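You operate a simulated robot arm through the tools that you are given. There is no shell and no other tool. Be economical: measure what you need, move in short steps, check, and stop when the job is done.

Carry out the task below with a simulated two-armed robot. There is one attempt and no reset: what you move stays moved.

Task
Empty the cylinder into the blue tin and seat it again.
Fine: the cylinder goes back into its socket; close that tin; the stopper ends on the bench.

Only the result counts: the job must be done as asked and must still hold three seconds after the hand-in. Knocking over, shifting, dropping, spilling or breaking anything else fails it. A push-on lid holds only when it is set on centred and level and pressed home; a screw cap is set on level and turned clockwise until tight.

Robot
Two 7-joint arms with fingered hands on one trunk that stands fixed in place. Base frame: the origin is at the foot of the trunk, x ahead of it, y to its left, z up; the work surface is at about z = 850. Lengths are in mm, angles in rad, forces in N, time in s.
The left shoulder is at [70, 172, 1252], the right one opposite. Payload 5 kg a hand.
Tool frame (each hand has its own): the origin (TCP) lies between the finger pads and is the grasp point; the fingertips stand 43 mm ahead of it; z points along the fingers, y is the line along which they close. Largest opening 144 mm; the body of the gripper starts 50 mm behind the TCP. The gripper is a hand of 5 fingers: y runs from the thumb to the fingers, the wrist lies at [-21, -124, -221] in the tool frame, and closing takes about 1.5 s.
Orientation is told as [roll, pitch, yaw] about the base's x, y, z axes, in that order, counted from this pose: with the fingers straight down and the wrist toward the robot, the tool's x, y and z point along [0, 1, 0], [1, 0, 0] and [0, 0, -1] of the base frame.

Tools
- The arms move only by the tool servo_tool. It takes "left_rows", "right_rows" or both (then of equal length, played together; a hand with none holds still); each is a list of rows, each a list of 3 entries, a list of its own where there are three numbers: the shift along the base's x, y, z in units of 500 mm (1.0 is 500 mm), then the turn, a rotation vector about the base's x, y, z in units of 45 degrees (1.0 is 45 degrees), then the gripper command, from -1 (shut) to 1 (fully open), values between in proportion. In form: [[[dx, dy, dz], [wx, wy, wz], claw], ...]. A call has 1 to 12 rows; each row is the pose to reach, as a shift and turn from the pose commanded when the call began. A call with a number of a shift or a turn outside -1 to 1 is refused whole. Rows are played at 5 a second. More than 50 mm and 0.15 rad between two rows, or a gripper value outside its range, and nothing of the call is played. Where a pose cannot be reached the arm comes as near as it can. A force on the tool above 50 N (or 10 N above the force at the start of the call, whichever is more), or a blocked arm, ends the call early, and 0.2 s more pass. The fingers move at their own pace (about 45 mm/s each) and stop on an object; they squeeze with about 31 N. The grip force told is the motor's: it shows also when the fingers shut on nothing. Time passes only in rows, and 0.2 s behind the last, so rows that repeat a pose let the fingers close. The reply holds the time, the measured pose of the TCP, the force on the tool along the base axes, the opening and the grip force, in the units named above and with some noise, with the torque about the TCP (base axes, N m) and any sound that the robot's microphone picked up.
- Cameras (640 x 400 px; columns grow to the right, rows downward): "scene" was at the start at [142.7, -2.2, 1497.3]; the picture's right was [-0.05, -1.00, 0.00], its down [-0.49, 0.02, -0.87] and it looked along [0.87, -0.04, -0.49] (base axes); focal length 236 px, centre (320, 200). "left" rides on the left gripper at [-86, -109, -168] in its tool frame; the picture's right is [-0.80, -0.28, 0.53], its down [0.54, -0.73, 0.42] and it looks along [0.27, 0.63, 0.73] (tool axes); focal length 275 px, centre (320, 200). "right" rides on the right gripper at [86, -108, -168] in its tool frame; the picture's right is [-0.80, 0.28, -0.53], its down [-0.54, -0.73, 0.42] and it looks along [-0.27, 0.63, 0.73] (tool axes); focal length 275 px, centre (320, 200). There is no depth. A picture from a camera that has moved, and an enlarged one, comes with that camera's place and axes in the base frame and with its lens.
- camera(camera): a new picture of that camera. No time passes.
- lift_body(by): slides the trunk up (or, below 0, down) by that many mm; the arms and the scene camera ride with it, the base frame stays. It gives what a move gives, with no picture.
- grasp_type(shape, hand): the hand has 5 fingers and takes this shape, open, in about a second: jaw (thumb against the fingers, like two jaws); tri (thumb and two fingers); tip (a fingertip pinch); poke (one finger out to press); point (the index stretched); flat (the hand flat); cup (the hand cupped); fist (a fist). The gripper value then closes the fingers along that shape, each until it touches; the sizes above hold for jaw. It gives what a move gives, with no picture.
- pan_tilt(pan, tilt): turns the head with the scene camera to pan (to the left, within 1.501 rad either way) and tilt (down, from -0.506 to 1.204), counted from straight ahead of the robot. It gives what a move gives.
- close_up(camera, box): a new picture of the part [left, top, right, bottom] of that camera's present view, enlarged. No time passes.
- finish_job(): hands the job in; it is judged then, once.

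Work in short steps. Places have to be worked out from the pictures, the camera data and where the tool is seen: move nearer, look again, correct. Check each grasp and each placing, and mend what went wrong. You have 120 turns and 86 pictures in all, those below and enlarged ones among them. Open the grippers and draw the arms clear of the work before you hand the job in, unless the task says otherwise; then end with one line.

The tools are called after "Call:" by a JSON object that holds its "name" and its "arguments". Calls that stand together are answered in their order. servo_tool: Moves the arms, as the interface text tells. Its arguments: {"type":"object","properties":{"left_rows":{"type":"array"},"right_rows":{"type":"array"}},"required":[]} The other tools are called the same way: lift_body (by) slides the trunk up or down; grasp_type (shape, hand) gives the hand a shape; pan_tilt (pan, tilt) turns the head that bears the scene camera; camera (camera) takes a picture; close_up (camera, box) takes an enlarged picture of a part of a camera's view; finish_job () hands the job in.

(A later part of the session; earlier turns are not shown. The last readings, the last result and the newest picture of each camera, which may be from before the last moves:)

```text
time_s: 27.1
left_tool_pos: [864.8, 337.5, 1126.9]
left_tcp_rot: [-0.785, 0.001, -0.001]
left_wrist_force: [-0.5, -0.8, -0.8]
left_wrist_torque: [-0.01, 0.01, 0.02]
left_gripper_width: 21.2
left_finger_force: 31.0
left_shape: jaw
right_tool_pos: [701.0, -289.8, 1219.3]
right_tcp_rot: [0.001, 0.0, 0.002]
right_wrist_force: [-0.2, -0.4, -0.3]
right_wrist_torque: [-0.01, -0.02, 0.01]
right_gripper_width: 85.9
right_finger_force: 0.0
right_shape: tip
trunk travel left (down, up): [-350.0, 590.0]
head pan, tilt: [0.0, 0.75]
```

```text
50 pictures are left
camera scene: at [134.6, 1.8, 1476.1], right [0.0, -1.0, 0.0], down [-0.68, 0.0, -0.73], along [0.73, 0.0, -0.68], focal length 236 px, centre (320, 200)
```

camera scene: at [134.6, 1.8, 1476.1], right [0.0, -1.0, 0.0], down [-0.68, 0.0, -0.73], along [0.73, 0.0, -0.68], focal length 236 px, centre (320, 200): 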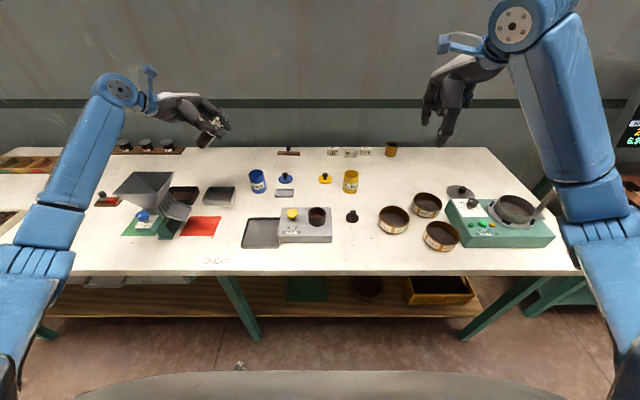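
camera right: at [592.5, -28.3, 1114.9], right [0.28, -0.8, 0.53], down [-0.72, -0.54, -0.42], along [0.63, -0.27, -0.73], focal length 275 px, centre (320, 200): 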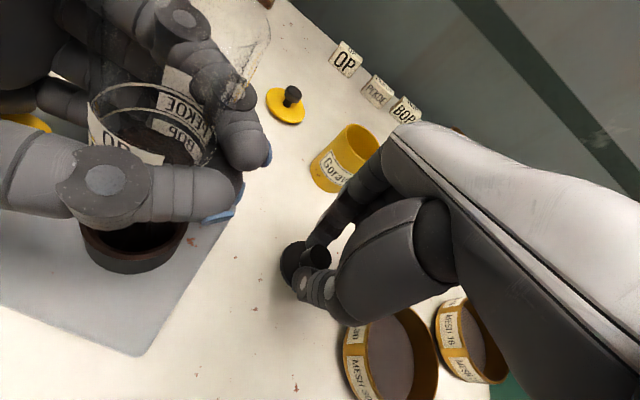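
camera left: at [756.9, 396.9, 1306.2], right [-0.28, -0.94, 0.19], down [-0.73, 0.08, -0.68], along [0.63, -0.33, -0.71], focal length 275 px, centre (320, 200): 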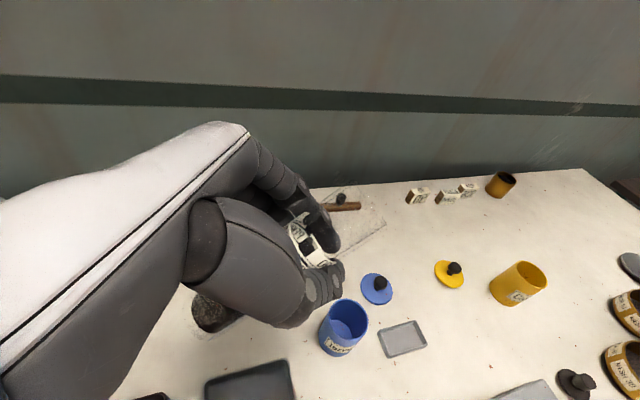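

Zooming the left camera onto the tin and the glass mouth for precise placing.

Call:
{"name": "close_up", "arguments": {"camera": "left", "box": [260, 170, 420, 370]}}

Call:
{"name": "close_up", "arguments": {"camera": "scene", "box": [150, 80, 310, 210]}}

```text
2.00 times, centred on (340, 270) of left
camera zoom: at [756.9, 396.9, 1306.2], right [-0.28, -0.94, 0.19], down [-0.73, 0.08, -0.68], along [0.63, -0.33, -0.71], focal length 551 px, centre (280, 60)
```

zoom: 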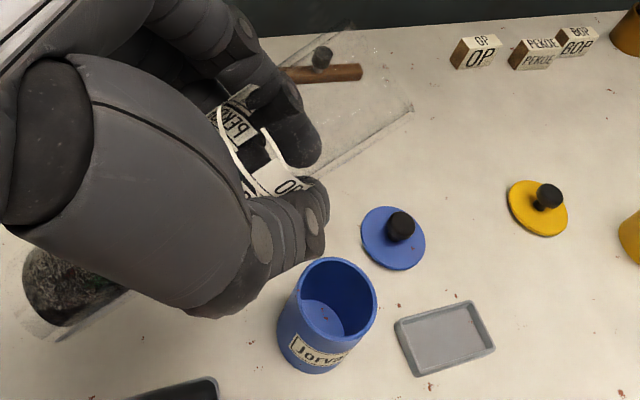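

```text
3.08 times, centred on (230, 145) of scene
camera zoom: at [134.6, 1.8, 1476.1], right [0.0, -1.0, 0.0], down [-0.68, 0.0, -0.73], along [0.73, 0.0, -0.68], focal length 725 px, centre (597, 369)
```

zoom: 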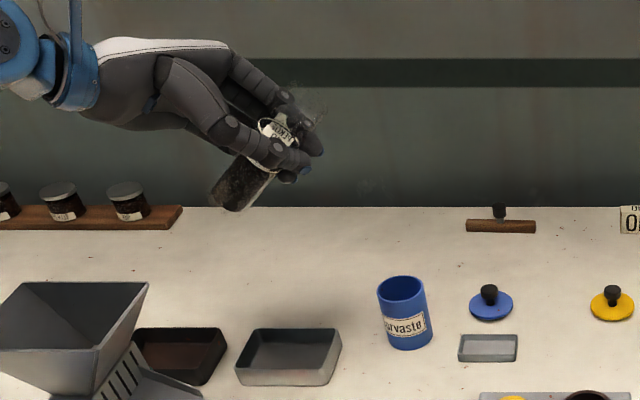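

The tin centre is (865, 251) and the mouth is 60 mm past the TCP as expected. I lower to the pre-pour pose at 75° tilt, with the lip over the tin.

Call:
{"name": "servo_tool", "arguments": {"left_rows": [[[-0.002, -0.006, -0.04], [0.1, 0, 0], -1], [[-0.004, -0.012, -0.08], [0.2, 0, 0], -1], [[-0.006, -0.018, -0.12], [0.3, 0, 0], -1], [[-0.006, -0.024, -0.16], [0.42, 0, 0], -1], [[-0.006, -0.03, -0.2], [0.54, 0, 0], -1], [[-0.006, -0.033, -0.244], [0.667, 0, 0], -1], [[-0.006, -0.033, -0.244], [0.667, 0, 0], -1]]}}

Call:
{"name": "close_up", "arguments": {"camera": "left", "box": [200, 130, 440, 330]}}

Call:
{"name": "close_up", "arguments": {"camera": "scene", "box": [180, 110, 308, 210]}}

```text
time_s: 28.7
left_tool_pos: [859.7, 321.4, 1004.5]
left_tcp_rot: [-0.26, 0.001, 0.0]
left_wrist_force: [0.3, 0.2, -0.9]
left_wrist_torque: [-0.05, -0.02, -0.03]
left_gripper_width: 21.3
left_finger_force: 31.1
left_shape: jaw
right_tool_pos: [701.7, -290.2, 1220.0]
right_tcp_rot: [0.003, 0.001, 0.003]
right_wrist_force: [-0.5, -0.5, 0.8]
right_wrist_torque: [-0.02, 0.03, 0.0]
right_gripper_width: 86.0
right_finger_force: 0.1
right_shape: tip
trunk travel left (down, up): [-350.0, 590.0]
head pan, tilt: [0.0, 0.75]
```

```text
2.00 times, centred on (320, 230) of left
camera zoom: at [752.7, 282.5, 1188.4], right [-0.28, -0.91, -0.31], down [-0.73, 0.41, -0.55], along [0.63, 0.07, -0.78], focal length 551 px, centre (320, 140)
```

zoom: 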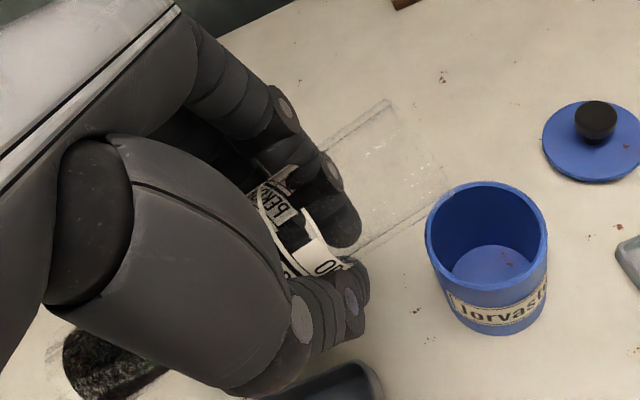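

```text
4.00 times, centred on (244, 160) of scene
camera zoom: at [134.6, 2.3, 1476.1], right [0.0, -1.0, 0.0], down [-0.68, 0.0, -0.73], along [0.73, 0.0, -0.68], focal length 943 px, centre (624, 360)
```

zoom: 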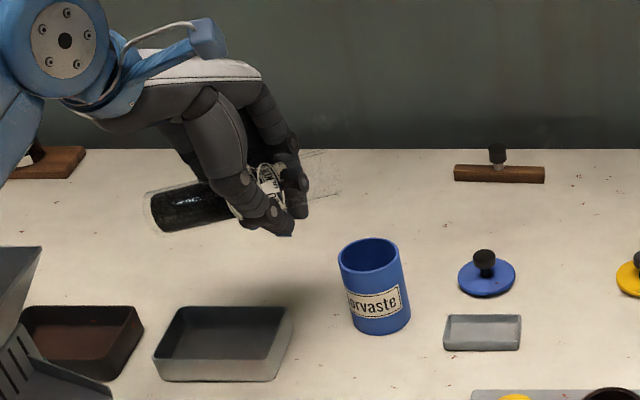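

Geometry matches my estimate. I tip on slowly to 100°, keeping the lip over the tin.

Call:
{"name": "servo_tool", "arguments": {"left_rows": [[[0.002, -0.002, -0.004], [0.1, 0, 0], -1], [[0.004, -0.004, -0.008], [0.22, 0, 0], -1], [[0.004, -0.007, -0.013], [0.333, 0, 0], -1], [[0.004, -0.011, -0.013], [0.44, 0, 0], -1], [[0.004, -0.016, -0.013], [0.556, 0, 0], -1], [[0.004, -0.016, -0.013], [0.556, 0, 0], -1], [[0.004, -0.016, -0.013], [0.556, 0, 0], -1]]}}

Call:
{"name": "close_up", "arguments": {"camera": "left", "box": [200, 130, 440, 330]}}

Call:
{"name": "close_up", "arguments": {"camera": "scene", "box": [180, 110, 308, 210]}}

```text
time_s: 30.3
left_tool_pos: [862.5, 313.8, 998.1]
left_tcp_rot: [0.175, 0.0, 0.002]
left_wrist_force: [0.4, -0.8, -0.6]
left_wrist_torque: [-0.05, 0.04, -0.03]
left_gripper_width: 21.5
left_finger_force: 30.8
left_shape: jaw
right_tool_pos: [700.7, -290.6, 1217.5]
right_tcp_rot: [0.001, -0.001, 0.001]
right_wrist_force: [-0.8, -0.3, -0.1]
right_wrist_torque: [0.02, 0.04, -0.01]
right_gripper_width: 85.9
right_finger_force: 0.0
right_shape: tip
trunk travel left (down, up): [-350.0, 590.0]
head pan, tilt: [0.0, 0.75]
```

```text
2.00 times, centred on (320, 230) of left
camera zoom: at [755.7, 200.2, 1148.1], right [-0.28, -0.69, -0.66], down [-0.73, 0.61, -0.32], along [0.63, 0.39, -0.67], focal length 551 px, centre (320, 140)
```

zoom: 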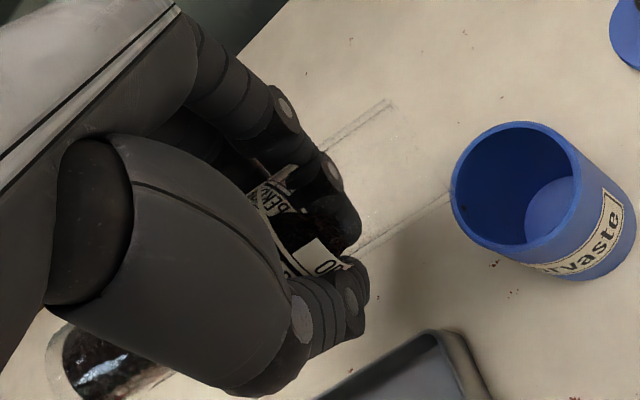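

```text
4.00 times, centred on (244, 160) of scene
camera zoom: at [135.0, 1.8, 1476.1], right [0.0, -1.0, 0.0], down [-0.68, 0.0, -0.73], along [0.73, 0.0, -0.68], focal length 943 px, centre (624, 360)
```

zoom: 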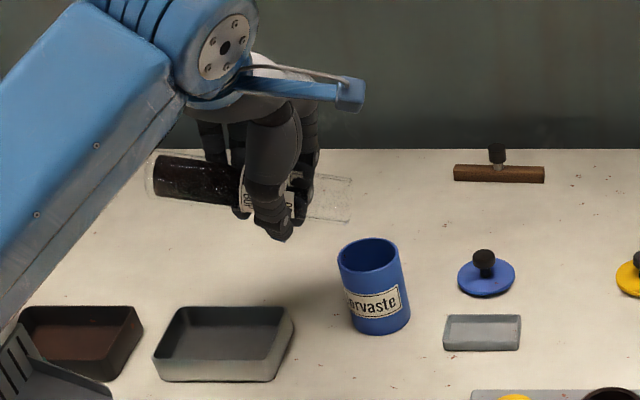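

The powder starts to slide inside the tube and the lip sits over the tin. Tip slowly to 115°.

Call:
{"name": "servo_tool", "arguments": {"left_rows": [[[0, -0.006, 0.001], [0.08, 0, 0], -1], [[0, -0.011, 0.003], [0.16, 0, 0], -1], [[0, -0.015, 0.005], [0.24, 0, 0], -1], [[0, -0.02, 0.008], [0.333, 0, 0], -1], [[0, -0.02, 0.008], [0.333, 0, 0], -1], [[0, -0.02, 0.008], [0.333, 0, 0], -1]]}}

Call:
{"name": "close_up", "arguments": {"camera": "left", "box": [200, 130, 440, 330]}}

Call:
{"name": "close_up", "arguments": {"camera": "scene", "box": [180, 110, 308, 210]}}

```text
time_s: 31.7
left_tool_pos: [863.7, 303.3, 1000.9]
left_tcp_rot: [0.436, 0.0, 0.003]
left_wrist_force: [-0.3, -0.1, -1.0]
left_wrist_torque: [-0.05, 0.0, -0.01]
left_gripper_width: 21.7
left_finger_force: 30.7
left_shape: jaw
right_tool_pos: [701.6, -289.3, 1218.9]
right_tcp_rot: [0.0, 0.001, 0.001]
right_wrist_force: [-0.1, 0.1, 0.5]
right_wrist_torque: [-0.02, -0.02, -0.02]
right_gripper_width: 85.8
right_finger_force: 0.0
right_shape: tip
trunk travel left (down, up): [-350.0, 590.0]
head pan, tilt: [0.0, 0.75]
```

```text
2.00 times, centred on (320, 230) of left
camera zoom: at [755.9, 155.4, 1117.7], right [-0.28, -0.5, -0.82], down [-0.73, 0.67, -0.15], along [0.63, 0.55, -0.55], focal length 551 px, centre (320, 140)
```

zoom: 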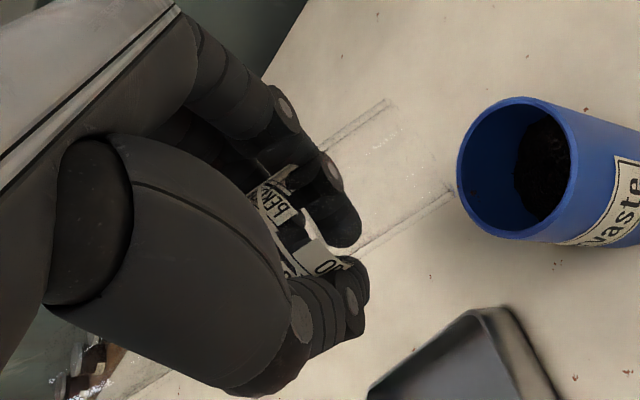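

```text
4.00 times, centred on (244, 160) of scene
camera zoom: at [135.0, 1.8, 1476.1], right [0.0, -1.0, 0.0], down [-0.68, 0.0, -0.73], along [0.73, 0.0, -0.68], focal length 943 px, centre (624, 360)
```

zoom: 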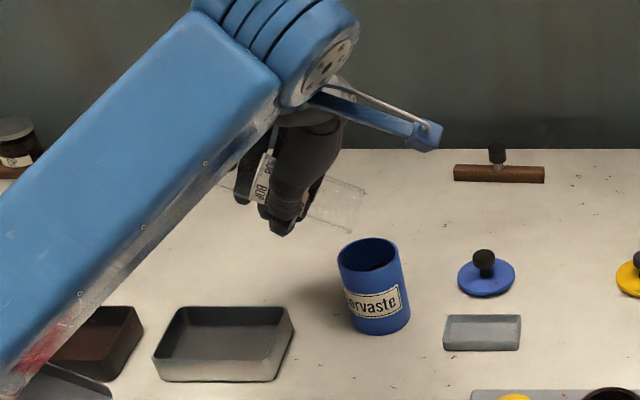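

The powder is landing in the tin with no visible spill. I tip further to 150° to empty it completely.

Call:
{"name": "servo_tool", "arguments": {"left_rows": [[[0, -0.009, 0.004], [0.111, 0, 0], -1], [[0, -0.018, 0.008], [0.222, 0, 0], -1], [[0, -0.027, 0.012], [0.333, 0, 0], -1], [[0, -0.036, 0.016], [0.444, 0, 0], -1], [[0, -0.044, 0.019], [0.55, 0, 0], -1], [[0, -0.055, 0.023], [0.66, 0, 0], -1], [[0, -0.067, 0.026], [0.778, 0, 0], -1], [[0, -0.067, 0.026], [0.778, 0, 0], -1], [[0, -0.067, 0.026], [0.778, 0, 0], -1], [[0, -0.067, 0.026], [0.778, 0, 0], -1]]}}

Call:
{"name": "camera", "arguments": {"camera": "left"}}

Call:
{"name": "close_up", "arguments": {"camera": "scene", "box": [180, 110, 308, 210]}}

```text
time_s: 33.9
left_tool_pos: [862.5, 269.5, 1015.4]
left_tcp_rot: [1.047, -0.001, 0.001]
left_wrist_force: [0.8, -0.3, -0.5]
left_wrist_torque: [-0.03, 0.02, 0.0]
left_gripper_width: 21.3
left_finger_force: 31.1
left_shape: jaw
right_tool_pos: [701.5, -289.1, 1218.3]
right_tcp_rot: [0.0, -0.001, 0.003]
right_wrist_force: [0.1, -0.3, 0.6]
right_wrist_torque: [-0.04, 0.01, -0.02]
right_gripper_width: 86.3
right_finger_force: 0.1
right_shape: tip
trunk travel left (down, up): [-350.0, 590.0]
head pan, tilt: [0.0, 0.75]
```

```text
41 pictures are left
camera left: at [755.3, 82.7, 1023.9], right [-0.28, 0.06, -0.96], down [-0.73, 0.64, 0.26], along [0.63, 0.77, -0.13], focal length 275 px, centre (320, 200)
```

left: 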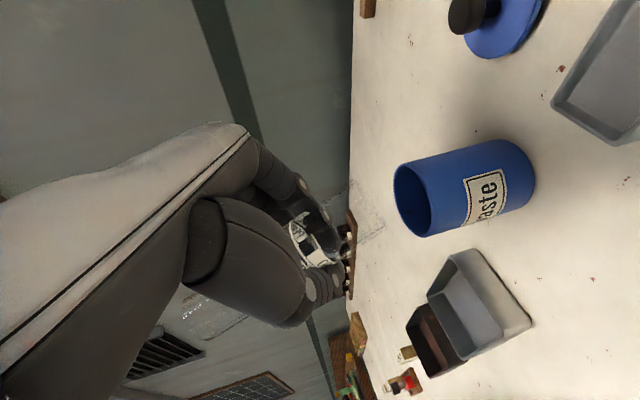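

```text
4.00 times, centred on (244, 160) of scene
camera zoom: at [135.0, 1.9, 1476.1], right [0.0, -1.0, 0.0], down [-0.68, 0.0, -0.73], along [0.73, 0.0, -0.68], focal length 943 px, centre (624, 360)
```

zoom: 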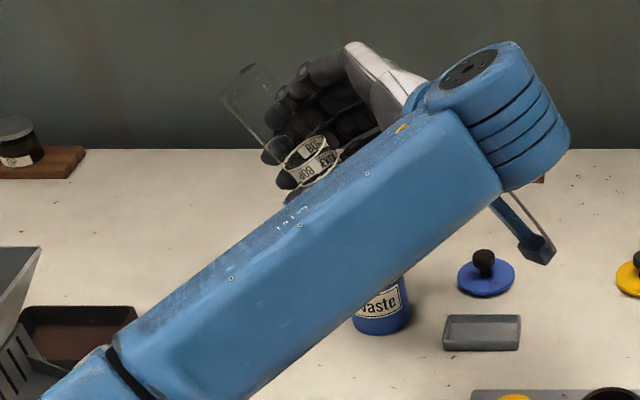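

The cylinder is visibly empty. I untip it while rising, keeping the mouth above the tin at first.

Call:
{"name": "servo_tool", "arguments": {"left_rows": [[[0, 0.011, 0.01], [-0.143, 0, 0], -1], [[0, 0.023, 0.03], [-0.286, 0, 0], -1], [[0, 0.034, 0.06], [-0.43, 0, 0], -1], [[0, 0.046, 0.09], [-0.57, 0, 0], -1], [[0, 0.057, 0.12], [-0.714, 0, 0], -1], [[0, 0.07, 0.15], [-0.857, 0, 0], -1], [[0, 0.08, 0.18], [-1, 0, 0], -1]]}}

Call:
{"name": "servo_tool", "arguments": {"left_rows": [[[0, 0.01, 0.02], [-0.143, 0, 0], -1], [[0, 0.02, 0.04], [-0.286, 0, 0], -1], [[0, 0.03, 0.06], [-0.43, 0, 0], -1], [[-0.05, 0.0, 0.06], [-0.57, 0, 0], -1], [[-0.1, -0.05, 0.06], [-0.714, 0, 0], -1], [[-0.15, -0.11, 0.06], [-0.857, 0, 0], -1], [[-0.2, -0.17, 0.06], [-1, 0, 0], -1], [[-0.25, -0.23, 0.06], [-1, 0, 0], -1], [[-0.3, -0.29, 0.06], [-1, 0, 0], -1]]}}

Call:
{"name": "close_up", "arguments": {"camera": "scene", "box": [180, 110, 360, 230]}}

```text
time_s: 35.5
left_tool_pos: [862.2, 310.1, 1105.2]
left_tcp_rot: [0.26, 0.003, 0.001]
left_wrist_force: [-0.5, -0.4, 0.1]
left_wrist_torque: [-0.03, 0.02, 0.04]
left_gripper_width: 21.2
left_finger_force: 30.9
left_shape: jaw
right_tool_pos: [700.8, -289.5, 1218.4]
right_tcp_rot: [-0.001, 0.0, 0.002]
right_wrist_force: [0.7, -0.7, 0.2]
right_wrist_torque: [-0.01, -0.04, 0.02]
right_gripper_width: 86.0
right_finger_force: 0.0
right_shape: tip
trunk travel left (down, up): [-350.0, 590.0]
head pan, tilt: [0.0, 0.75]
```

```text
time_s: 37.5
left_tool_pos: [711.4, 163.9, 1134.5]
left_tcp_rot: [-0.524, 0.002, -0.001]
left_wrist_force: [-0.8, 0.4, -0.7]
left_wrist_torque: [0.02, 0.01, 0.02]
left_gripper_width: 21.2
left_finger_force: 30.7
left_shape: jaw
right_tool_pos: [700.5, -290.5, 1219.7]
right_tcp_rot: [0.0, 0.0, 0.002]
right_wrist_force: [-0.3, -0.5, 0.0]
right_wrist_torque: [-0.02, -0.04, -0.02]
right_gripper_width: 86.0
right_finger_force: 0.1
right_shape: tip
trunk travel left (down, up): [-350.0, 590.0]
head pan, tilt: [0.0, 0.75]
```

```text
3.33 times, centred on (270, 170) of scene
camera zoom: at [134.0, 1.1, 1476.2], right [0.0, -1.0, 0.0], down [-0.68, 0.0, -0.73], along [0.73, 0.0, -0.68], focal length 786 px, centre (487, 300)
```

zoom: 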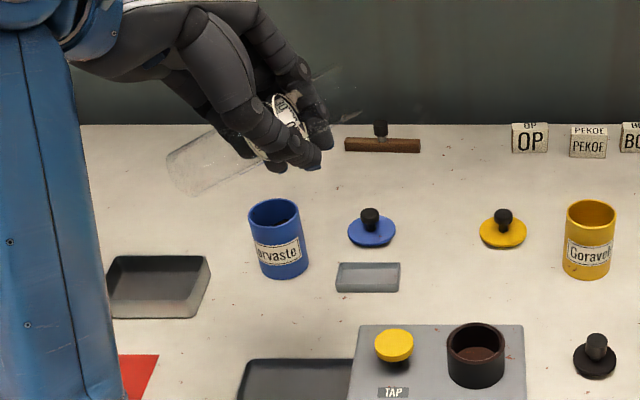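

Empty and clean. I finish uprighting it and return above the socket.

Call:
{"name": "servo_tool", "arguments": {"left_rows": [[[-0.013, -0.04, 0], [-0.143, 0, 0], -1], [[-0.027, -0.08, 0], [-0.286, 0, 0], -1], [[-0.04, -0.12, 0], [-0.43, 0, 0], -1], [[-0.053, -0.16, 0], [-0.57, 0, 0], -1], [[-0.067, -0.2, 0], [-0.714, 0, 0], -1], [[-0.08, -0.25, 0], [-0.857, 0, 0], -1], [[-0.094, -0.3, 0], [-1, 0, 0], -1]]}}

Call:
{"name": "servo_tool", "arguments": {"left_rows": [[[0, -0.006, 0], [-0.11, 0, 0], -1], [[0, -0.01, 0], [-0.22, 0, 0], -1], [[0, -0.01, 0], [-0.333, 0, 0], -1], [[0, -0.01, 0], [-0.333, 0, 0], -1]]}}

Call:
{"name": "close_up", "arguments": {"camera": "scene", "box": [240, 140, 368, 240]}}

Call:
{"name": "close_up", "arguments": {"camera": "left", "box": [60, 190, 380, 400]}}

```text
time_s: 39.1
left_tool_pos: [665.2, 15.3, 1135.6]
left_tcp_rot: [-1.309, 0.0, -0.001]
left_wrist_force: [-0.6, -0.6, -0.4]
left_wrist_torque: [0.01, 0.01, -0.02]
left_gripper_width: 21.1
left_finger_force: 30.9
left_shape: jaw
right_tool_pos: [701.4, -290.0, 1219.2]
right_tcp_rot: [-0.001, -0.001, 0.003]
right_wrist_force: [-0.1, -0.3, -0.1]
right_wrist_torque: [0.0, 0.0, -0.02]
right_gripper_width: 85.8
right_finger_force: 0.1
right_shape: tip
trunk travel left (down, up): [-350.0, 590.0]
head pan, tilt: [0.0, 0.75]
```

```text
time_s: 40.1
left_tool_pos: [666.1, 8.3, 1135.2]
left_tcp_rot: [-1.571, 0.001, -0.001]
left_wrist_force: [-0.1, -0.2, -1.0]
left_wrist_torque: [0.01, 0.03, 0.0]
left_gripper_width: 21.4
left_finger_force: 31.0
left_shape: jaw
right_tool_pos: [702.3, -290.0, 1219.7]
right_tcp_rot: [0.0, 0.002, 0.001]
right_wrist_force: [-0.3, 0.2, -0.6]
right_wrist_torque: [0.01, 0.01, 0.03]
right_gripper_width: 85.9
right_finger_force: 0.0
right_shape: tip
trunk travel left (down, up): [-350.0, 590.0]
head pan, tilt: [0.0, 0.75]
```

```text
4.00 times, centred on (304, 190) of scene
camera zoom: at [134.8, 1.6, 1476.1], right [0.0, -1.0, 0.0], down [-0.68, 0.0, -0.73], along [0.73, 0.0, -0.68], focal length 943 px, centre (384, 240)
```

zoom: 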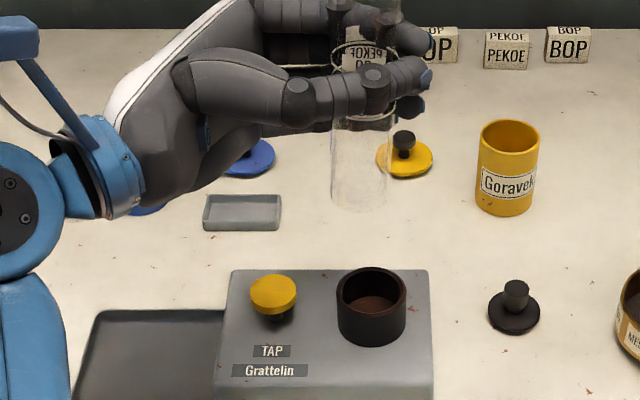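

```text
1.90 times, centred on (220, 295) of left
camera zoom: at [558.8, 178.4, 1221.6], right [-0.28, -0.53, 0.8], down [-0.73, -0.42, -0.54], along [0.63, -0.73, -0.27], focal length 524 px, centre (510, 19)
```

zoom: 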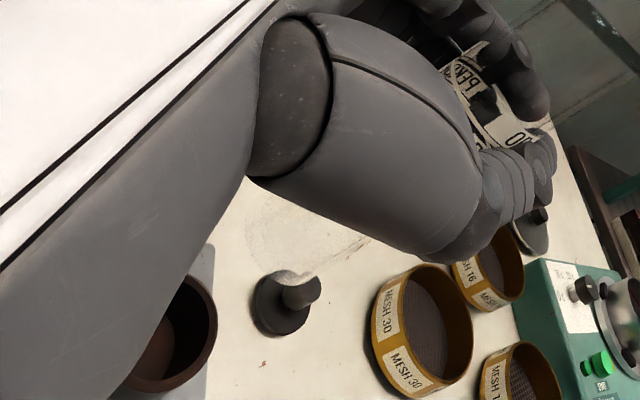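

The bottom seems to sit about 7 mm left of the socket axis now. I zoom in to find its x position from the left camera.

Call:
{"name": "close_up", "arguments": {"camera": "left", "box": [130, 260, 290, 400]}}

Call:
{"name": "close_up", "arguments": {"camera": "scene", "box": [290, 140, 350, 230]}}

Call:
{"name": "camera", "arguments": {"camera": "right"}}

```text
2.86 times, centred on (210, 330) of left
camera zoom: at [558.8, 178.4, 1221.6], right [-0.28, -0.53, 0.8], down [-0.73, -0.42, -0.54], along [0.63, -0.73, -0.27], focal length 786 px, centre (634, -171)
```

zoom: 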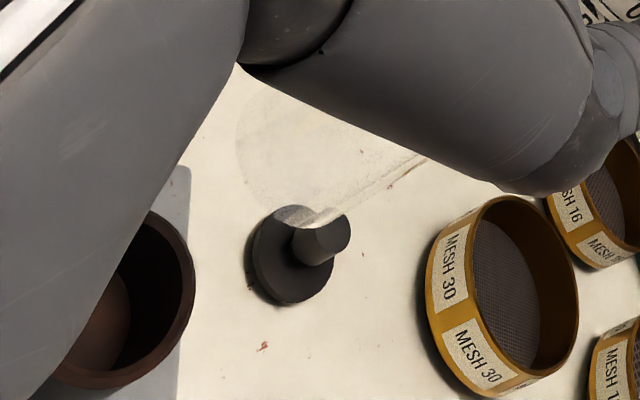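

```text
4.44 times, centred on (320, 185) of scene
camera zoom: at [134.8, 1.6, 1476.1], right [0.0, -1.0, 0.0], down [-0.68, 0.0, -0.73], along [0.73, 0.0, -0.68], focal length 1048 px, centre (320, 267)
```

zoom: 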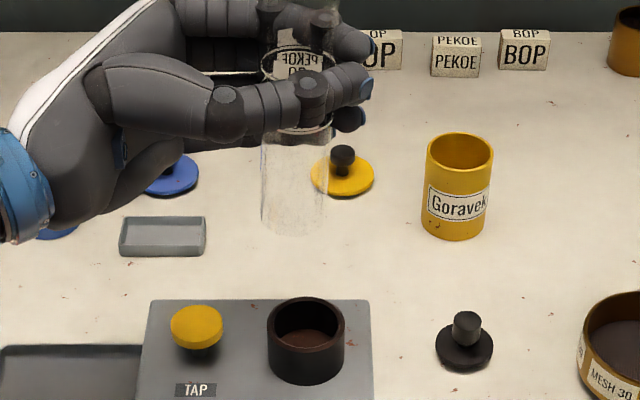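

```text
34 pictures are left
camera right: at [593.2, -204.1, 1387.1], right [0.28, -0.8, 0.53], down [-0.73, -0.54, -0.42], along [0.63, -0.27, -0.73], focal length 275 px, centre (320, 200)
```

right: 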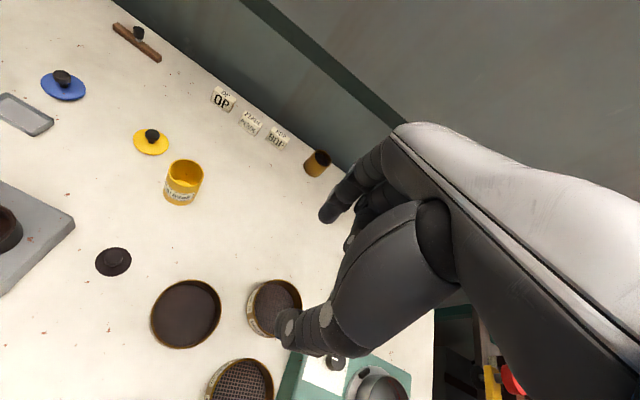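

Triangulated: the bottom centre is at (664, 19.5, 1019) and the socket centre at (663, 12), with a tilt of about 2.4°. I correct the tilt and offset, lower to just above the socket, and check.

Call:
{"name": "servo_tool", "arguments": {"left_rows": [[[-0.002, -0.003, -0.03], [-0.027, 0, 0], -1], [[-0.002, -0.005, -0.08], [-0.0535, 0, 0], -1], [[-0.002, -0.005, -0.13], [-0.0535, 0, 0], -1], [[-0.002, -0.005, -0.15], [-0.0535, 0, 0], -1], [[-0.002, -0.005, -0.15], [-0.0535, 0, 0], -1]]}}

Call:
{"name": "close_up", "arguments": {"camera": "scene", "box": [290, 150, 350, 240]}}

Call:
{"name": "close_up", "arguments": {"camera": "left", "box": [130, 260, 290, 400]}}

```text
time_s: 41.3
left_tool_pos: [667.0, 6.8, 1059.7]
left_tcp_rot: [-1.612, 0.002, -0.001]
left_wrist_force: [-0.8, 0.4, -0.2]
left_wrist_torque: [0.01, 0.0, -0.01]
left_gripper_width: 21.1
left_finger_force: 31.4
left_shape: jaw
right_tool_pos: [701.1, -289.3, 1219.6]
right_tcp_rot: [0.002, 0.0, 0.001]
right_wrist_force: [0.3, -0.9, -0.1]
right_wrist_torque: [0.01, 0.04, -0.01]
right_gripper_width: 86.3
right_finger_force: 0.0
right_shape: tip
trunk travel left (down, up): [-350.0, 590.0]
head pan, tilt: [0.0, 0.75]
```

```text
4.44 times, centred on (320, 195) of scene
camera zoom: at [134.8, 1.8, 1476.1], right [0.0, -1.0, 0.0], down [-0.68, 0.0, -0.73], along [0.73, 0.0, -0.68], focal length 1048 px, centre (320, 222)
```

zoom: 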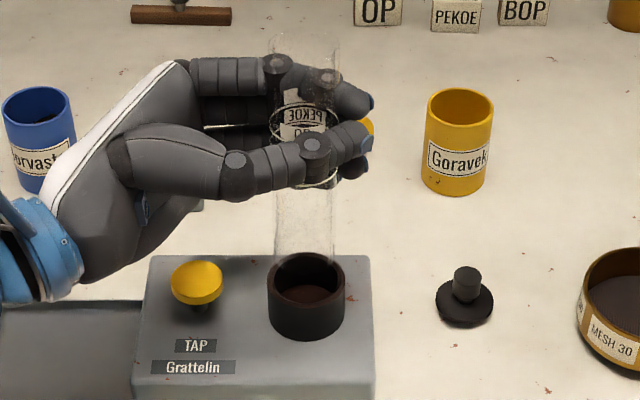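

```text
2.86 times, centred on (210, 330) of left
camera zoom: at [558.0, 179.4, 1139.0], right [-0.28, -0.5, 0.82], down [-0.73, -0.44, -0.52], along [0.63, -0.74, -0.24], focal length 786 px, centre (634, -171)
```

zoom: 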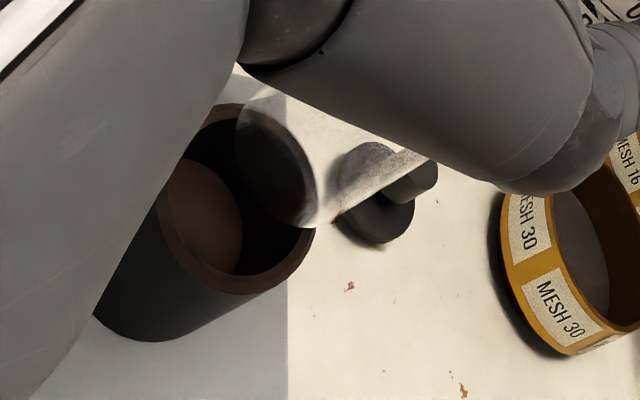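

The y alignment looks good; x is slightly uncertain. I take tighter zooms to compare the tube bottom with the socket rim.

Call:
{"name": "close_up", "arguments": {"camera": "left", "box": [150, 280, 250, 380]}}

Call:
{"name": "close_up", "arguments": {"camera": "scene", "box": [305, 190, 333, 232]}}

```text
4.00 times, centred on (200, 330) of left
camera zoom: at [558.0, 179.4, 1139.0], right [-0.28, -0.5, 0.82], down [-0.73, -0.44, -0.52], along [0.63, -0.74, -0.24], focal length 1101 px, centre (800, -320)
```

zoom: 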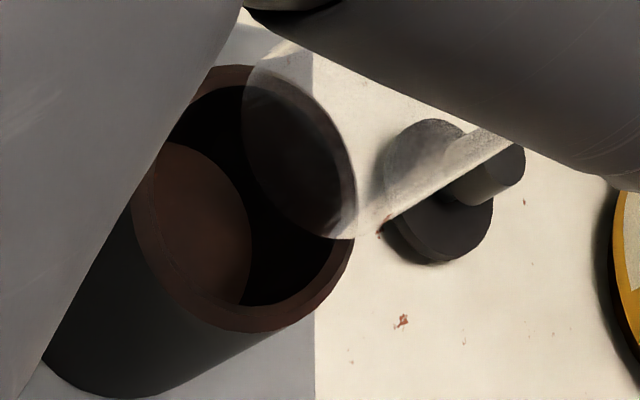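

```text
9.52 times, centred on (319, 211) of scene
camera zoom: at [134.8, 1.8, 1476.1], right [0.0, -1.0, 0.0], down [-0.68, 0.0, -0.73], along [0.73, 0.0, -0.68], focal length 2245 px, centre (330, 95)
```

zoom: 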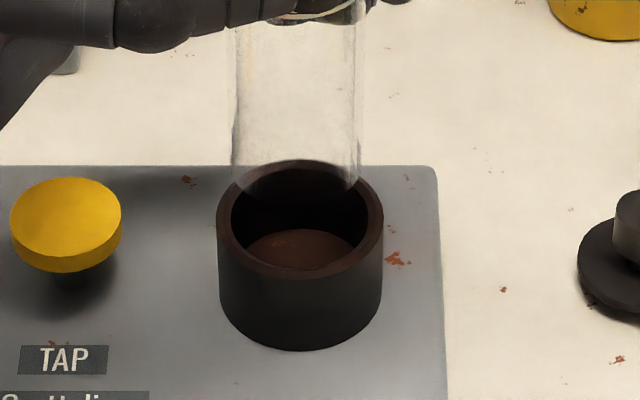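

Comparing in the same camera views, the tube should go about 3 mm toward the robot and 1 mm right. I shift and lower gently into the socket mouth.

Call:
{"name": "servo_tool", "arguments": {"left_rows": [[[-0.006, -0.0026, 0], [0, 0, 0], -1], [[-0.006, -0.0026, -0.01], [0, 0, 0], -1], [[-0.006, -0.0026, -0.02], [0, 0, 0], -1], [[-0.006, -0.0026, -0.03], [0, 0, 0], -1], [[-0.006, -0.0026, -0.04], [0, 0, 0], -1], [[-0.006, -0.0026, -0.04], [0, 0, 0], -1]]}}

Call:
{"name": "close_up", "arguments": {"camera": "left", "box": [150, 280, 250, 380]}}

Call:
{"name": "close_up", "arguments": {"camera": "scene", "box": [305, 190, 333, 232]}}

```text
time_s: 42.7
left_tool_pos: [663.1, 6.2, 1039.5]
left_tcp_rot: [-1.612, 0.001, 0.0]
left_wrist_force: [-0.4, 0.1, -1.1]
left_wrist_torque: [0.0, 0.02, 0.03]
left_gripper_width: 21.4
left_finger_force: 31.3
left_shape: jaw
right_tool_pos: [701.9, -291.3, 1219.3]
right_tcp_rot: [0.0, 0.001, 0.002]
right_wrist_force: [0.4, 0.6, 0.3]
right_wrist_torque: [0.0, 0.03, 0.02]
right_gripper_width: 86.3
right_finger_force: 0.1
right_shape: tip
trunk travel left (down, up): [-350.0, 590.0]
head pan, tilt: [0.0, 0.75]
```

```text
4.00 times, centred on (200, 330) of left
camera zoom: at [554.9, 178.0, 1119.1], right [-0.28, -0.5, 0.82], down [-0.73, -0.44, -0.52], along [0.63, -0.74, -0.24], focal length 1101 px, centre (800, -320)
```

zoom: 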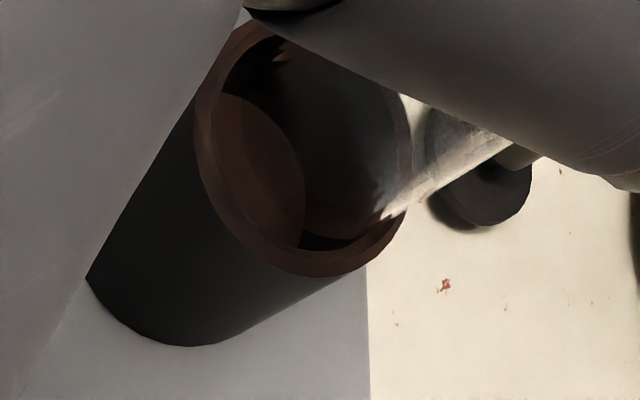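

```text
9.52 times, centred on (319, 211) of scene
camera zoom: at [134.7, 1.7, 1476.1], right [0.0, -1.0, 0.0], down [-0.68, 0.0, -0.73], along [0.73, 0.0, -0.68], focal length 2245 px, centre (330, 95)
```

zoom: 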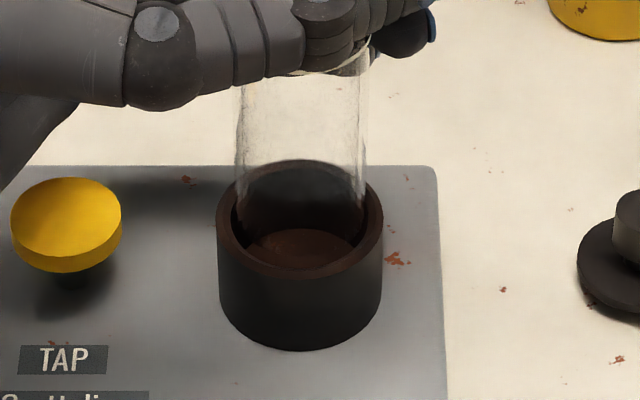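

The tube bottom is at the rim with no contact force and well centred. I lower further into the socket.

Call:
{"name": "servo_tool", "arguments": {"left_rows": [[[0, 0.0, -0.01], [0, 0, 0], -1], [[0, 0.0, -0.02], [0, 0, 0], -1], [[0, 0, -0.03], [0, 0, 0], -1], [[0, 0, -0.03], [0, 0, 0], -1]]}}

```text
time_s: 43.7
left_tool_pos: [662.1, 6.2, 1024.4]
left_tcp_rot: [-1.613, 0.002, -0.001]
left_wrist_force: [-0.7, 0.5, -0.7]
left_wrist_torque: [-0.01, 0.02, -0.02]
left_gripper_width: 21.1
left_finger_force: 31.6
left_shape: jaw
right_tool_pos: [701.4, -289.1, 1218.8]
right_tcp_rot: [0.0, 0.0, 0.002]
right_wrist_force: [0.9, -0.7, 0.0]
right_wrist_torque: [-0.01, 0.03, 0.01]
right_gripper_width: 86.1
right_finger_force: 0.1
right_shape: tip
trunk travel left (down, up): [-350.0, 590.0]
head pan, tilt: [0.0, 0.75]
```

Still no resistance at 1024; continuing down toward the 1007 seating height.

Call:
{"name": "servo_tool", "arguments": {"left_rows": [[[0, 0.0, -0.01], [0, 0, 0], -1], [[0, 0.0, -0.02], [0, 0, 0], -1], [[0, 0, -0.03], [0, 0, 0], -1], [[0, 0, -0.034], [0, 0, 0], -1], [[0, 0, -0.034], [0, 0, 0], -1]]}}

Call:
{"name": "close_up", "arguments": {"camera": "scene", "box": [280, 160, 344, 240]}}

```text
time_s: 44.9
left_tool_pos: [661.2, 6.0, 1007.2]
left_tcp_rot: [-1.61, 0.0, 0.0]
left_wrist_force: [0.0, -0.5, -0.3]
left_wrist_torque: [-0.01, 0.03, 0.03]
left_gripper_width: 21.3
left_finger_force: 30.7
left_shape: jaw
right_tool_pos: [701.4, -290.4, 1218.7]
right_tcp_rot: [-0.001, 0.002, 0.003]
right_wrist_force: [-0.3, -0.3, 0.4]
right_wrist_torque: [-0.02, -0.01, 0.02]
right_gripper_width: 85.7
right_finger_force: 0.1
right_shape: tip
trunk travel left (down, up): [-350.0, 590.0]
head pan, tilt: [0.0, 0.75]
```

```text
5.00 times, centred on (312, 200) of scene
camera zoom: at [134.8, 1.7, 1476.1], right [0.0, -1.0, 0.0], down [-0.68, 0.0, -0.73], along [0.73, 0.0, -0.68], focal length 1179 px, centre (360, 200)
```

zoom: 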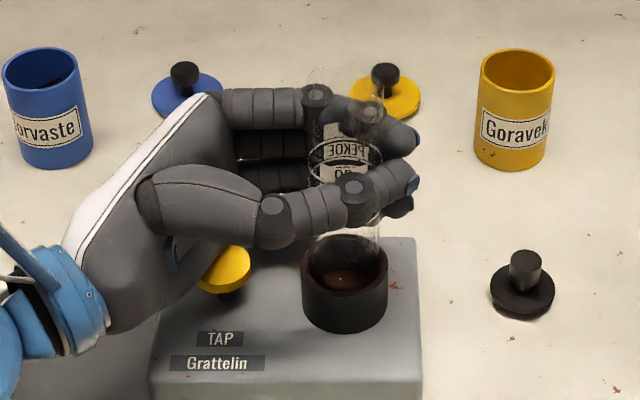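

It is inside the socket; I probe down for floor contact.

Call:
{"name": "servo_tool", "arguments": {"left_rows": [[[0, 0.0, -0.004], [0, 0, 0], -1], [[0, 0.0, -0.008], [0, 0, 0], -1], [[0, 0, -0.008], [0, 0, 0], -1]]}}

```text
time_s: 45.7
left_tool_pos: [662.0, 6.4, 1005.6]
left_tcp_rot: [-1.615, -0.003, 0.0]
left_wrist_force: [0.2, 0.2, 10.1]
left_wrist_torque: [0.01, -0.18, -0.06]
left_gripper_width: 21.0
left_finger_force: 31.3
left_shape: jaw
right_tool_pos: [700.8, -289.7, 1219.1]
right_tcp_rot: [0.0, 0.0, 0.004]
right_wrist_force: [0.4, -0.2, -0.4]
right_wrist_torque: [0.0, 0.01, 0.02]
right_gripper_width: 86.1
right_finger_force: 0.1
right_shape: tip
trunk travel left (down, up): [-350.0, 590.0]
head pan, tilt: [0.0, 0.75]
```

Floor contact (10 N): it is seated. I open the hand fully, then back out to the left.

Call:
{"name": "servo_tool", "arguments": {"left_rows": [[[0, 0, 0.002], [0, 0, 0], -0.6], [[0, 0, 0.002], [0, 0, 0], -0.2], [[0, 0, 0.002], [0, 0, 0], 0.2], [[0, 0, 0.002], [0, 0, 0], 0.6], [[0, 0, 0.002], [0, 0, 0], 1], [[0, 0, 0.002], [0, 0, 0], 1], [[0, 0, 0.002], [0, 0, 0], 1], [[0, 0, 0.002], [0, 0, 0], 1], [[0, 0, 0.002], [0, 0, 0], 1]]}}

Call:
{"name": "close_up", "arguments": {"camera": "scene", "box": [280, 160, 344, 240]}}

```text
time_s: 47.7
left_tool_pos: [662.0, 6.8, 1005.6]
left_tcp_rot: [-1.615, 0.001, 0.001]
left_wrist_force: [-1.7, -0.3, 0.1]
left_wrist_torque: [0.06, 0.0, 0.02]
left_gripper_width: 143.7
left_finger_force: 0.0
left_shape: jaw
right_tool_pos: [700.8, -289.6, 1218.2]
right_tcp_rot: [0.0, -0.001, 0.0]
right_wrist_force: [-0.1, 1.2, 0.3]
right_wrist_torque: [0.05, -0.03, -0.04]
right_gripper_width: 85.7
right_finger_force: 0.1
right_shape: tip
trunk travel left (down, up): [-350.0, 590.0]
head pan, tilt: [0.0, 0.75]
```

```text
5.00 times, centred on (312, 200) of scene
camera zoom: at [134.6, 1.8, 1476.1], right [0.0, -1.0, 0.0], down [-0.68, 0.0, -0.73], along [0.73, 0.0, -0.68], focal length 1179 px, centre (360, 200)
```

zoom: 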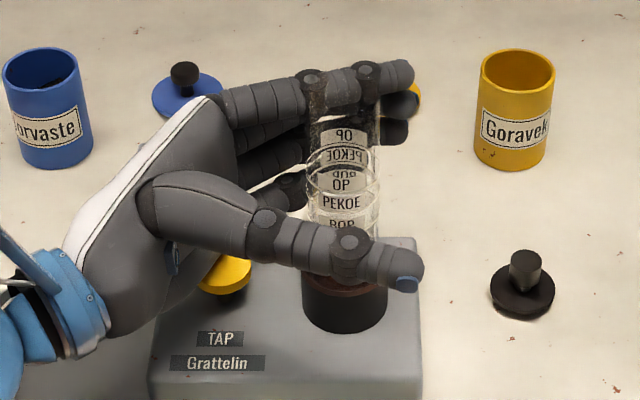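

The glass stands free. Backing out to the left.

Call:
{"name": "servo_tool", "arguments": {"left_rows": [[[0, 0.04, 0], [0, 0, 0], 1], [[0, 0.1, 0], [0, 0, 0], 1], [[0, 0.18, 0], [0, 0, 0], 1], [[0, 0.26, 0.02], [0, 0, 0], 1], [[0, 0.34, 0.08], [0, 0, 0], 1], [[0, 0.38, 0.16], [0, 0, 0], 1], [[0, 0.4, 0.24], [0, 0, 0], 1]]}}

Call:
{"name": "close_up", "arguments": {"camera": "scene", "box": [230, 140, 358, 240]}}

```text
time_s: 49.3
left_tool_pos: [661.2, 204.9, 1125.0]
left_tcp_rot: [-1.612, 0.001, -0.003]
left_wrist_force: [0.6, -0.3, 0.9]
left_wrist_torque: [-0.04, -0.04, -0.01]
left_gripper_width: 143.9
left_finger_force: 0.1
left_shape: jaw
right_tool_pos: [700.1, -290.0, 1219.5]
right_tcp_rot: [-0.001, 0.0, 0.001]
right_wrist_force: [0.4, -0.4, 0.5]
right_wrist_torque: [-0.03, 0.01, 0.0]
right_gripper_width: 86.0
right_finger_force: 0.0
right_shape: tip
trunk travel left (down, up): [-350.0, 590.0]
head pan, tilt: [0.0, 0.75]
```

```text
4.00 times, centred on (294, 190) of scene
camera zoom: at [134.4, 2.0, 1476.0], right [0.0, -1.0, 0.0], down [-0.68, 0.0, -0.73], along [0.73, 0.0, -0.68], focal length 943 px, centre (424, 240)
```

zoom: 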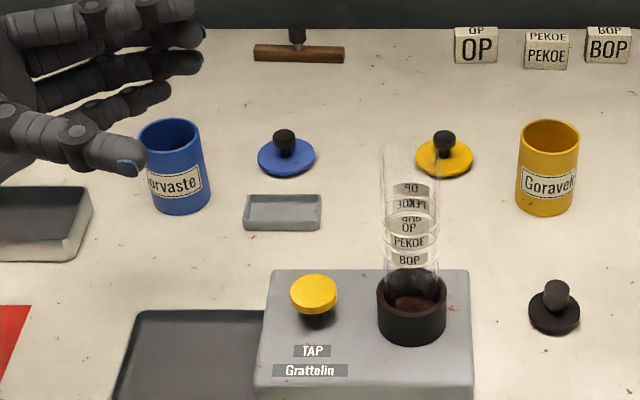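

The cylinder is seated upright. Now the lid: I switch the left hand to tip pinch and turn it palm-down above the blue lid.

Call:
{"name": "servo_tool", "arguments": {"left_rows": [[[0.02, 0, 0.02], [0.143, 0, 0], 1], [[0.05, 0, 0.04], [0.286, 0, 0], 1], [[0.08, 0, 0.04], [0.43, 0, 0], 1], [[0.11, 0, 0.04], [0.57, 0, 0], 1], [[0.14, 0, 0.04], [0.714, 0, 0], 1], [[0.17, 0, 0.04], [0.857, 0, 0], 1], [[0.2, 0, 0.04], [1, 0, 0], 1]]}}

Call:
{"name": "servo_tool", "arguments": {"left_rows": [[[0.05, -0.014, 0], [0.143, 0, 0], 1], [[0.1, -0.028, 0], [0.286, 0, 0], 1], [[0.15, -0.042, 0], [0.43, 0, 0], 1], [[0.2, -0.056, 0], [0.57, 0, 0], 1], [[0.25, -0.07, 0], [0.714, 0, 0], 1], [[0.29, -0.084, 0], [0.857, 0, 0], 1], [[0.31, -0.098, 0], [1, 0, 0], 1], [[0.336, -0.112, 0], [1, 0, 0], 1]]}}

Call:
{"name": "grasp_type", "arguments": {"hand": "left", "shape": "tip"}}

Call:
{"name": "servo_tool", "arguments": {"left_rows": [[[0, 0, 0], [0.053, 0, 0], 0.5], [[0, 0, 0], [0.053, 0, 0], 0], [[0, 0, -0.06], [0.053, 0, 0], 0], [[0, 0, -0.12], [0.053, 0, 0], 0], [[0, 0, -0.12], [0.053, 0, 0], 0]]}}

Call:
{"name": "camera", "arguments": {"camera": "left"}}

Call:
{"name": "camera", "arguments": {"camera": "scene"}}

```text
time_s: 50.9
left_tool_pos: [763.3, 205.7, 1145.0]
left_tcp_rot: [-0.825, 0.003, 0.0]
left_wrist_force: [0.6, -0.6, -0.4]
left_wrist_torque: [-0.01, -0.02, -0.03]
left_gripper_width: 143.8
left_finger_force: 0.0
left_shape: jaw
right_tool_pos: [701.7, -289.8, 1217.7]
right_tcp_rot: [0.0, 0.002, 0.004]
right_wrist_force: [-0.4, 0.8, -0.4]
right_wrist_torque: [0.02, -0.01, 0.01]
right_gripper_width: 86.0
right_finger_force: 0.1
right_shape: tip
trunk travel left (down, up): [-350.0, 590.0]
head pan, tilt: [0.0, 0.75]
```

```text
time_s: 52.7
left_tool_pos: [929.6, 151.0, 1144.9]
left_tcp_rot: [-0.04, 0.002, 0.004]
left_wrist_force: [-0.4, 0.0, -0.5]
left_wrist_torque: [-0.05, 0.0, 0.0]
left_gripper_width: 143.8
left_finger_force: 0.0
left_shape: jaw
right_tool_pos: [701.6, -289.8, 1218.9]
right_tcp_rot: [0.0, 0.003, 0.002]
right_wrist_force: [-0.2, -0.7, -0.1]
right_wrist_torque: [0.0, 0.03, -0.01]
right_gripper_width: 86.0
right_finger_force: 0.2
right_shape: tip
trunk travel left (down, up): [-350.0, 590.0]
head pan, tilt: [0.0, 0.75]
```

```text
time_s: 53.6
left_tool_pos: [929.7, 150.2, 1144.3]
left_tcp_rot: [-0.042, 0.002, 0.003]
left_wrist_force: [0.8, -0.3, 0.1]
left_wrist_torque: [-0.01, 0.02, -0.01]
left_gripper_width: 144.1
left_finger_force: 0.0
left_shape: tip
right_tool_pos: [701.3, -289.9, 1219.4]
right_tcp_rot: [0.001, 0.002, 0.001]
right_wrist_force: [-1.6, -0.4, 0.0]
right_wrist_torque: [0.03, -0.04, 0.0]
right_gripper_width: 86.2
right_finger_force: 0.1
right_shape: tip
trunk travel left (down, up): [-350.0, 590.0]
head pan, tilt: [0.0, 0.75]
```

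```text
time_s: 54.8
left_tool_pos: [928.4, 150.0, 1085.6]
left_tcp_rot: [-0.001, 0.0, 0.001]
left_wrist_force: [0.4, 0.0, -0.7]
left_wrist_torque: [0.0, -0.01, -0.02]
left_gripper_width: 72.5
left_finger_force: 0.1
left_shape: tip
right_tool_pos: [700.8, -289.1, 1218.8]
right_tcp_rot: [0.0, 0.0, 0.003]
right_wrist_force: [0.1, 0.6, 1.2]
right_wrist_torque: [0.0, 0.03, -0.03]
right_gripper_width: 86.0
right_finger_force: 0.1
right_shape: tip
trunk travel left (down, up): [-350.0, 590.0]
head pan, tilt: [0.0, 0.75]
```

```text
24 pictures are left
camera left: at [820.7, 65.0, 1253.1], right [-0.28, -0.8, -0.53], down [-0.73, 0.54, -0.42], along [0.63, 0.27, -0.73], focal length 275 px, centre (320, 200)
```

left: 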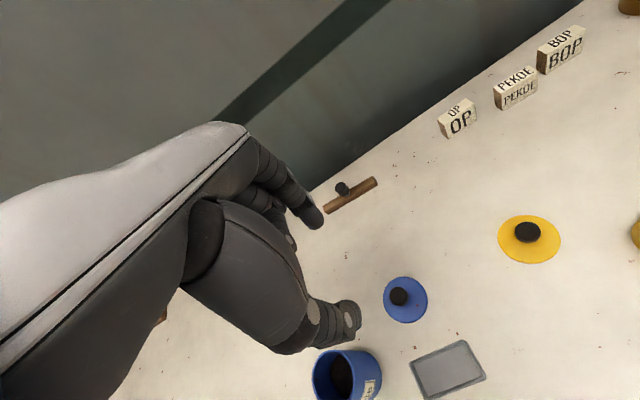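

```text
23 pictures are left
camera scene: at [134.2, 1.8, 1476.2], right [0.0, -1.0, 0.0], down [-0.68, 0.0, -0.73], along [0.73, 0.0, -0.68], focal length 236 px, centre (320, 200)
```

scene: 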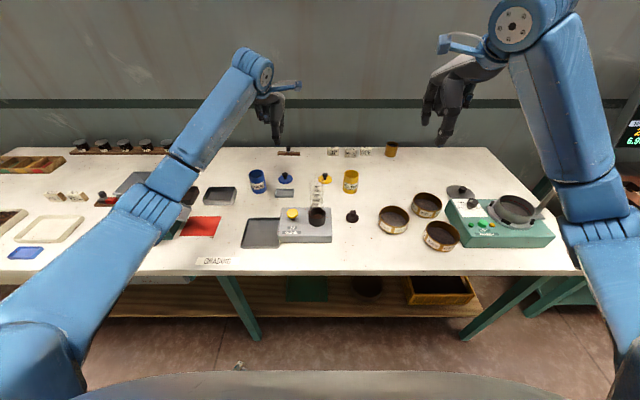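

The lid knob is at (928, 149.5) with its top near z 881. I descend partway and check.

Call:
{"name": "servo_tool", "arguments": {"left_rows": [[[0, 0, -0.09], [0, 0, 0], 0], [[0, 0, -0.18], [0, 0, 0], 0], [[0, 0, -0.25], [0, 0, 0], 0], [[0, 0, -0.29], [0, 0, 0], 0], [[0, 0, -0.29], [0, 0, 0], 0]]}}

Call:
{"name": "close_up", "arguments": {"camera": "left", "box": [240, 130, 440, 330]}}

Call:
{"name": "close_up", "arguments": {"camera": "scene", "box": [230, 130, 330, 210]}}

```text
time_s: 56.0
left_tool_pos: [929.9, 150.4, 938.9]
left_tcp_rot: [0.0, -0.001, 0.002]
left_wrist_force: [-1.0, 1.3, 0.5]
left_wrist_torque: [0.0, -0.01, 0.03]
left_gripper_width: 72.5
left_finger_force: 0.0
left_shape: tip
right_tool_pos: [700.8, -290.5, 1219.4]
right_tcp_rot: [0.001, -0.001, 0.002]
right_wrist_force: [-0.1, -0.1, 0.2]
right_wrist_torque: [-0.03, 0.03, 0.07]
right_gripper_width: 86.2
right_finger_force: 0.0
right_shape: tip
trunk travel left (down, up): [-350.0, 590.0]
head pan, tilt: [0.0, 0.75]
```

```text
2.00 times, centred on (340, 230) of left
camera zoom: at [822.8, 65.4, 1107.6], right [-0.28, -0.8, -0.53], down [-0.73, 0.54, -0.42], along [0.63, 0.27, -0.73], focal length 551 px, centre (280, 140)
```

zoom: 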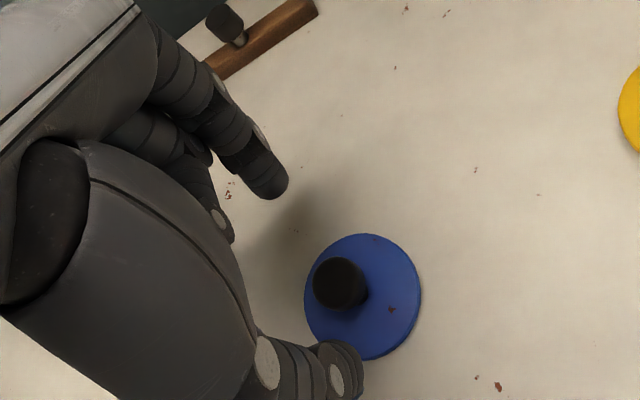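

```text
5.00 times, centred on (280, 170) of scene
camera zoom: at [134.5, 1.9, 1476.1], right [0.0, -1.0, 0.0], down [-0.68, 0.0, -0.73], along [0.73, 0.0, -0.68], focal length 1179 px, centre (520, 350)
```

zoom: 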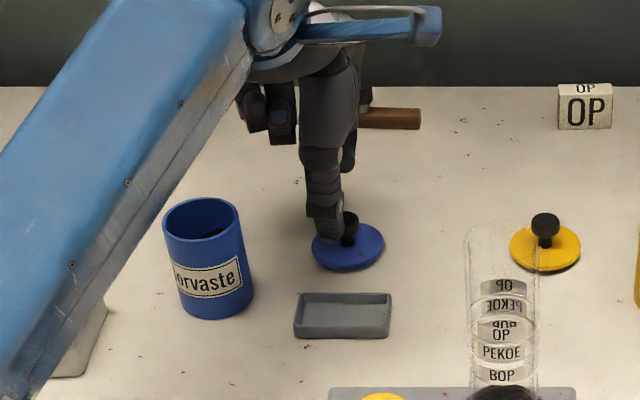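

I shift about 3 mm right and 2 mm back to centre on the knob, then descend to pinch height.

Call:
{"name": "servo_tool", "arguments": {"left_rows": [[[-0.004, -0.007, -0.02], [0, 0, 0], 0], [[-0.004, -0.007, -0.04], [0, 0, 0], 0], [[-0.004, -0.007, -0.058], [0, 0, 0], 0], [[-0.004, -0.007, -0.058], [0, 0, 0], 0]]}}

Call:
{"name": "close_up", "arguments": {"camera": "left", "box": [240, 130, 400, 290]}}

```text
time_s: 57.0
left_tool_pos: [927.7, 147.5, 910.8]
left_tcp_rot: [-0.001, -0.001, 0.001]
left_wrist_force: [0.0, -0.8, -0.1]
left_wrist_torque: [0.01, 0.01, 0.0]
left_gripper_width: 72.6
left_finger_force: 0.2
left_shape: tip
right_tool_pos: [701.9, -289.8, 1219.4]
right_tcp_rot: [0.0, 0.001, 0.001]
right_wrist_force: [-0.8, 0.2, -0.4]
right_wrist_torque: [0.01, 0.0, -0.01]
right_gripper_width: 86.0
right_finger_force: 0.0
right_shape: tip
trunk travel left (down, up): [-350.0, 590.0]
head pan, tilt: [0.0, 0.75]
```

```text
2.50 times, centred on (320, 210) of left
camera zoom: at [820.5, 61.7, 1078.5], right [-0.28, -0.8, -0.53], down [-0.73, 0.54, -0.42], along [0.63, 0.27, -0.73], focal length 688 px, centre (320, 175)
```

zoom: 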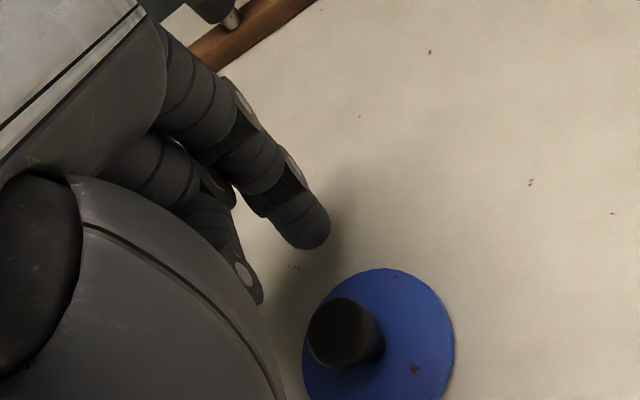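

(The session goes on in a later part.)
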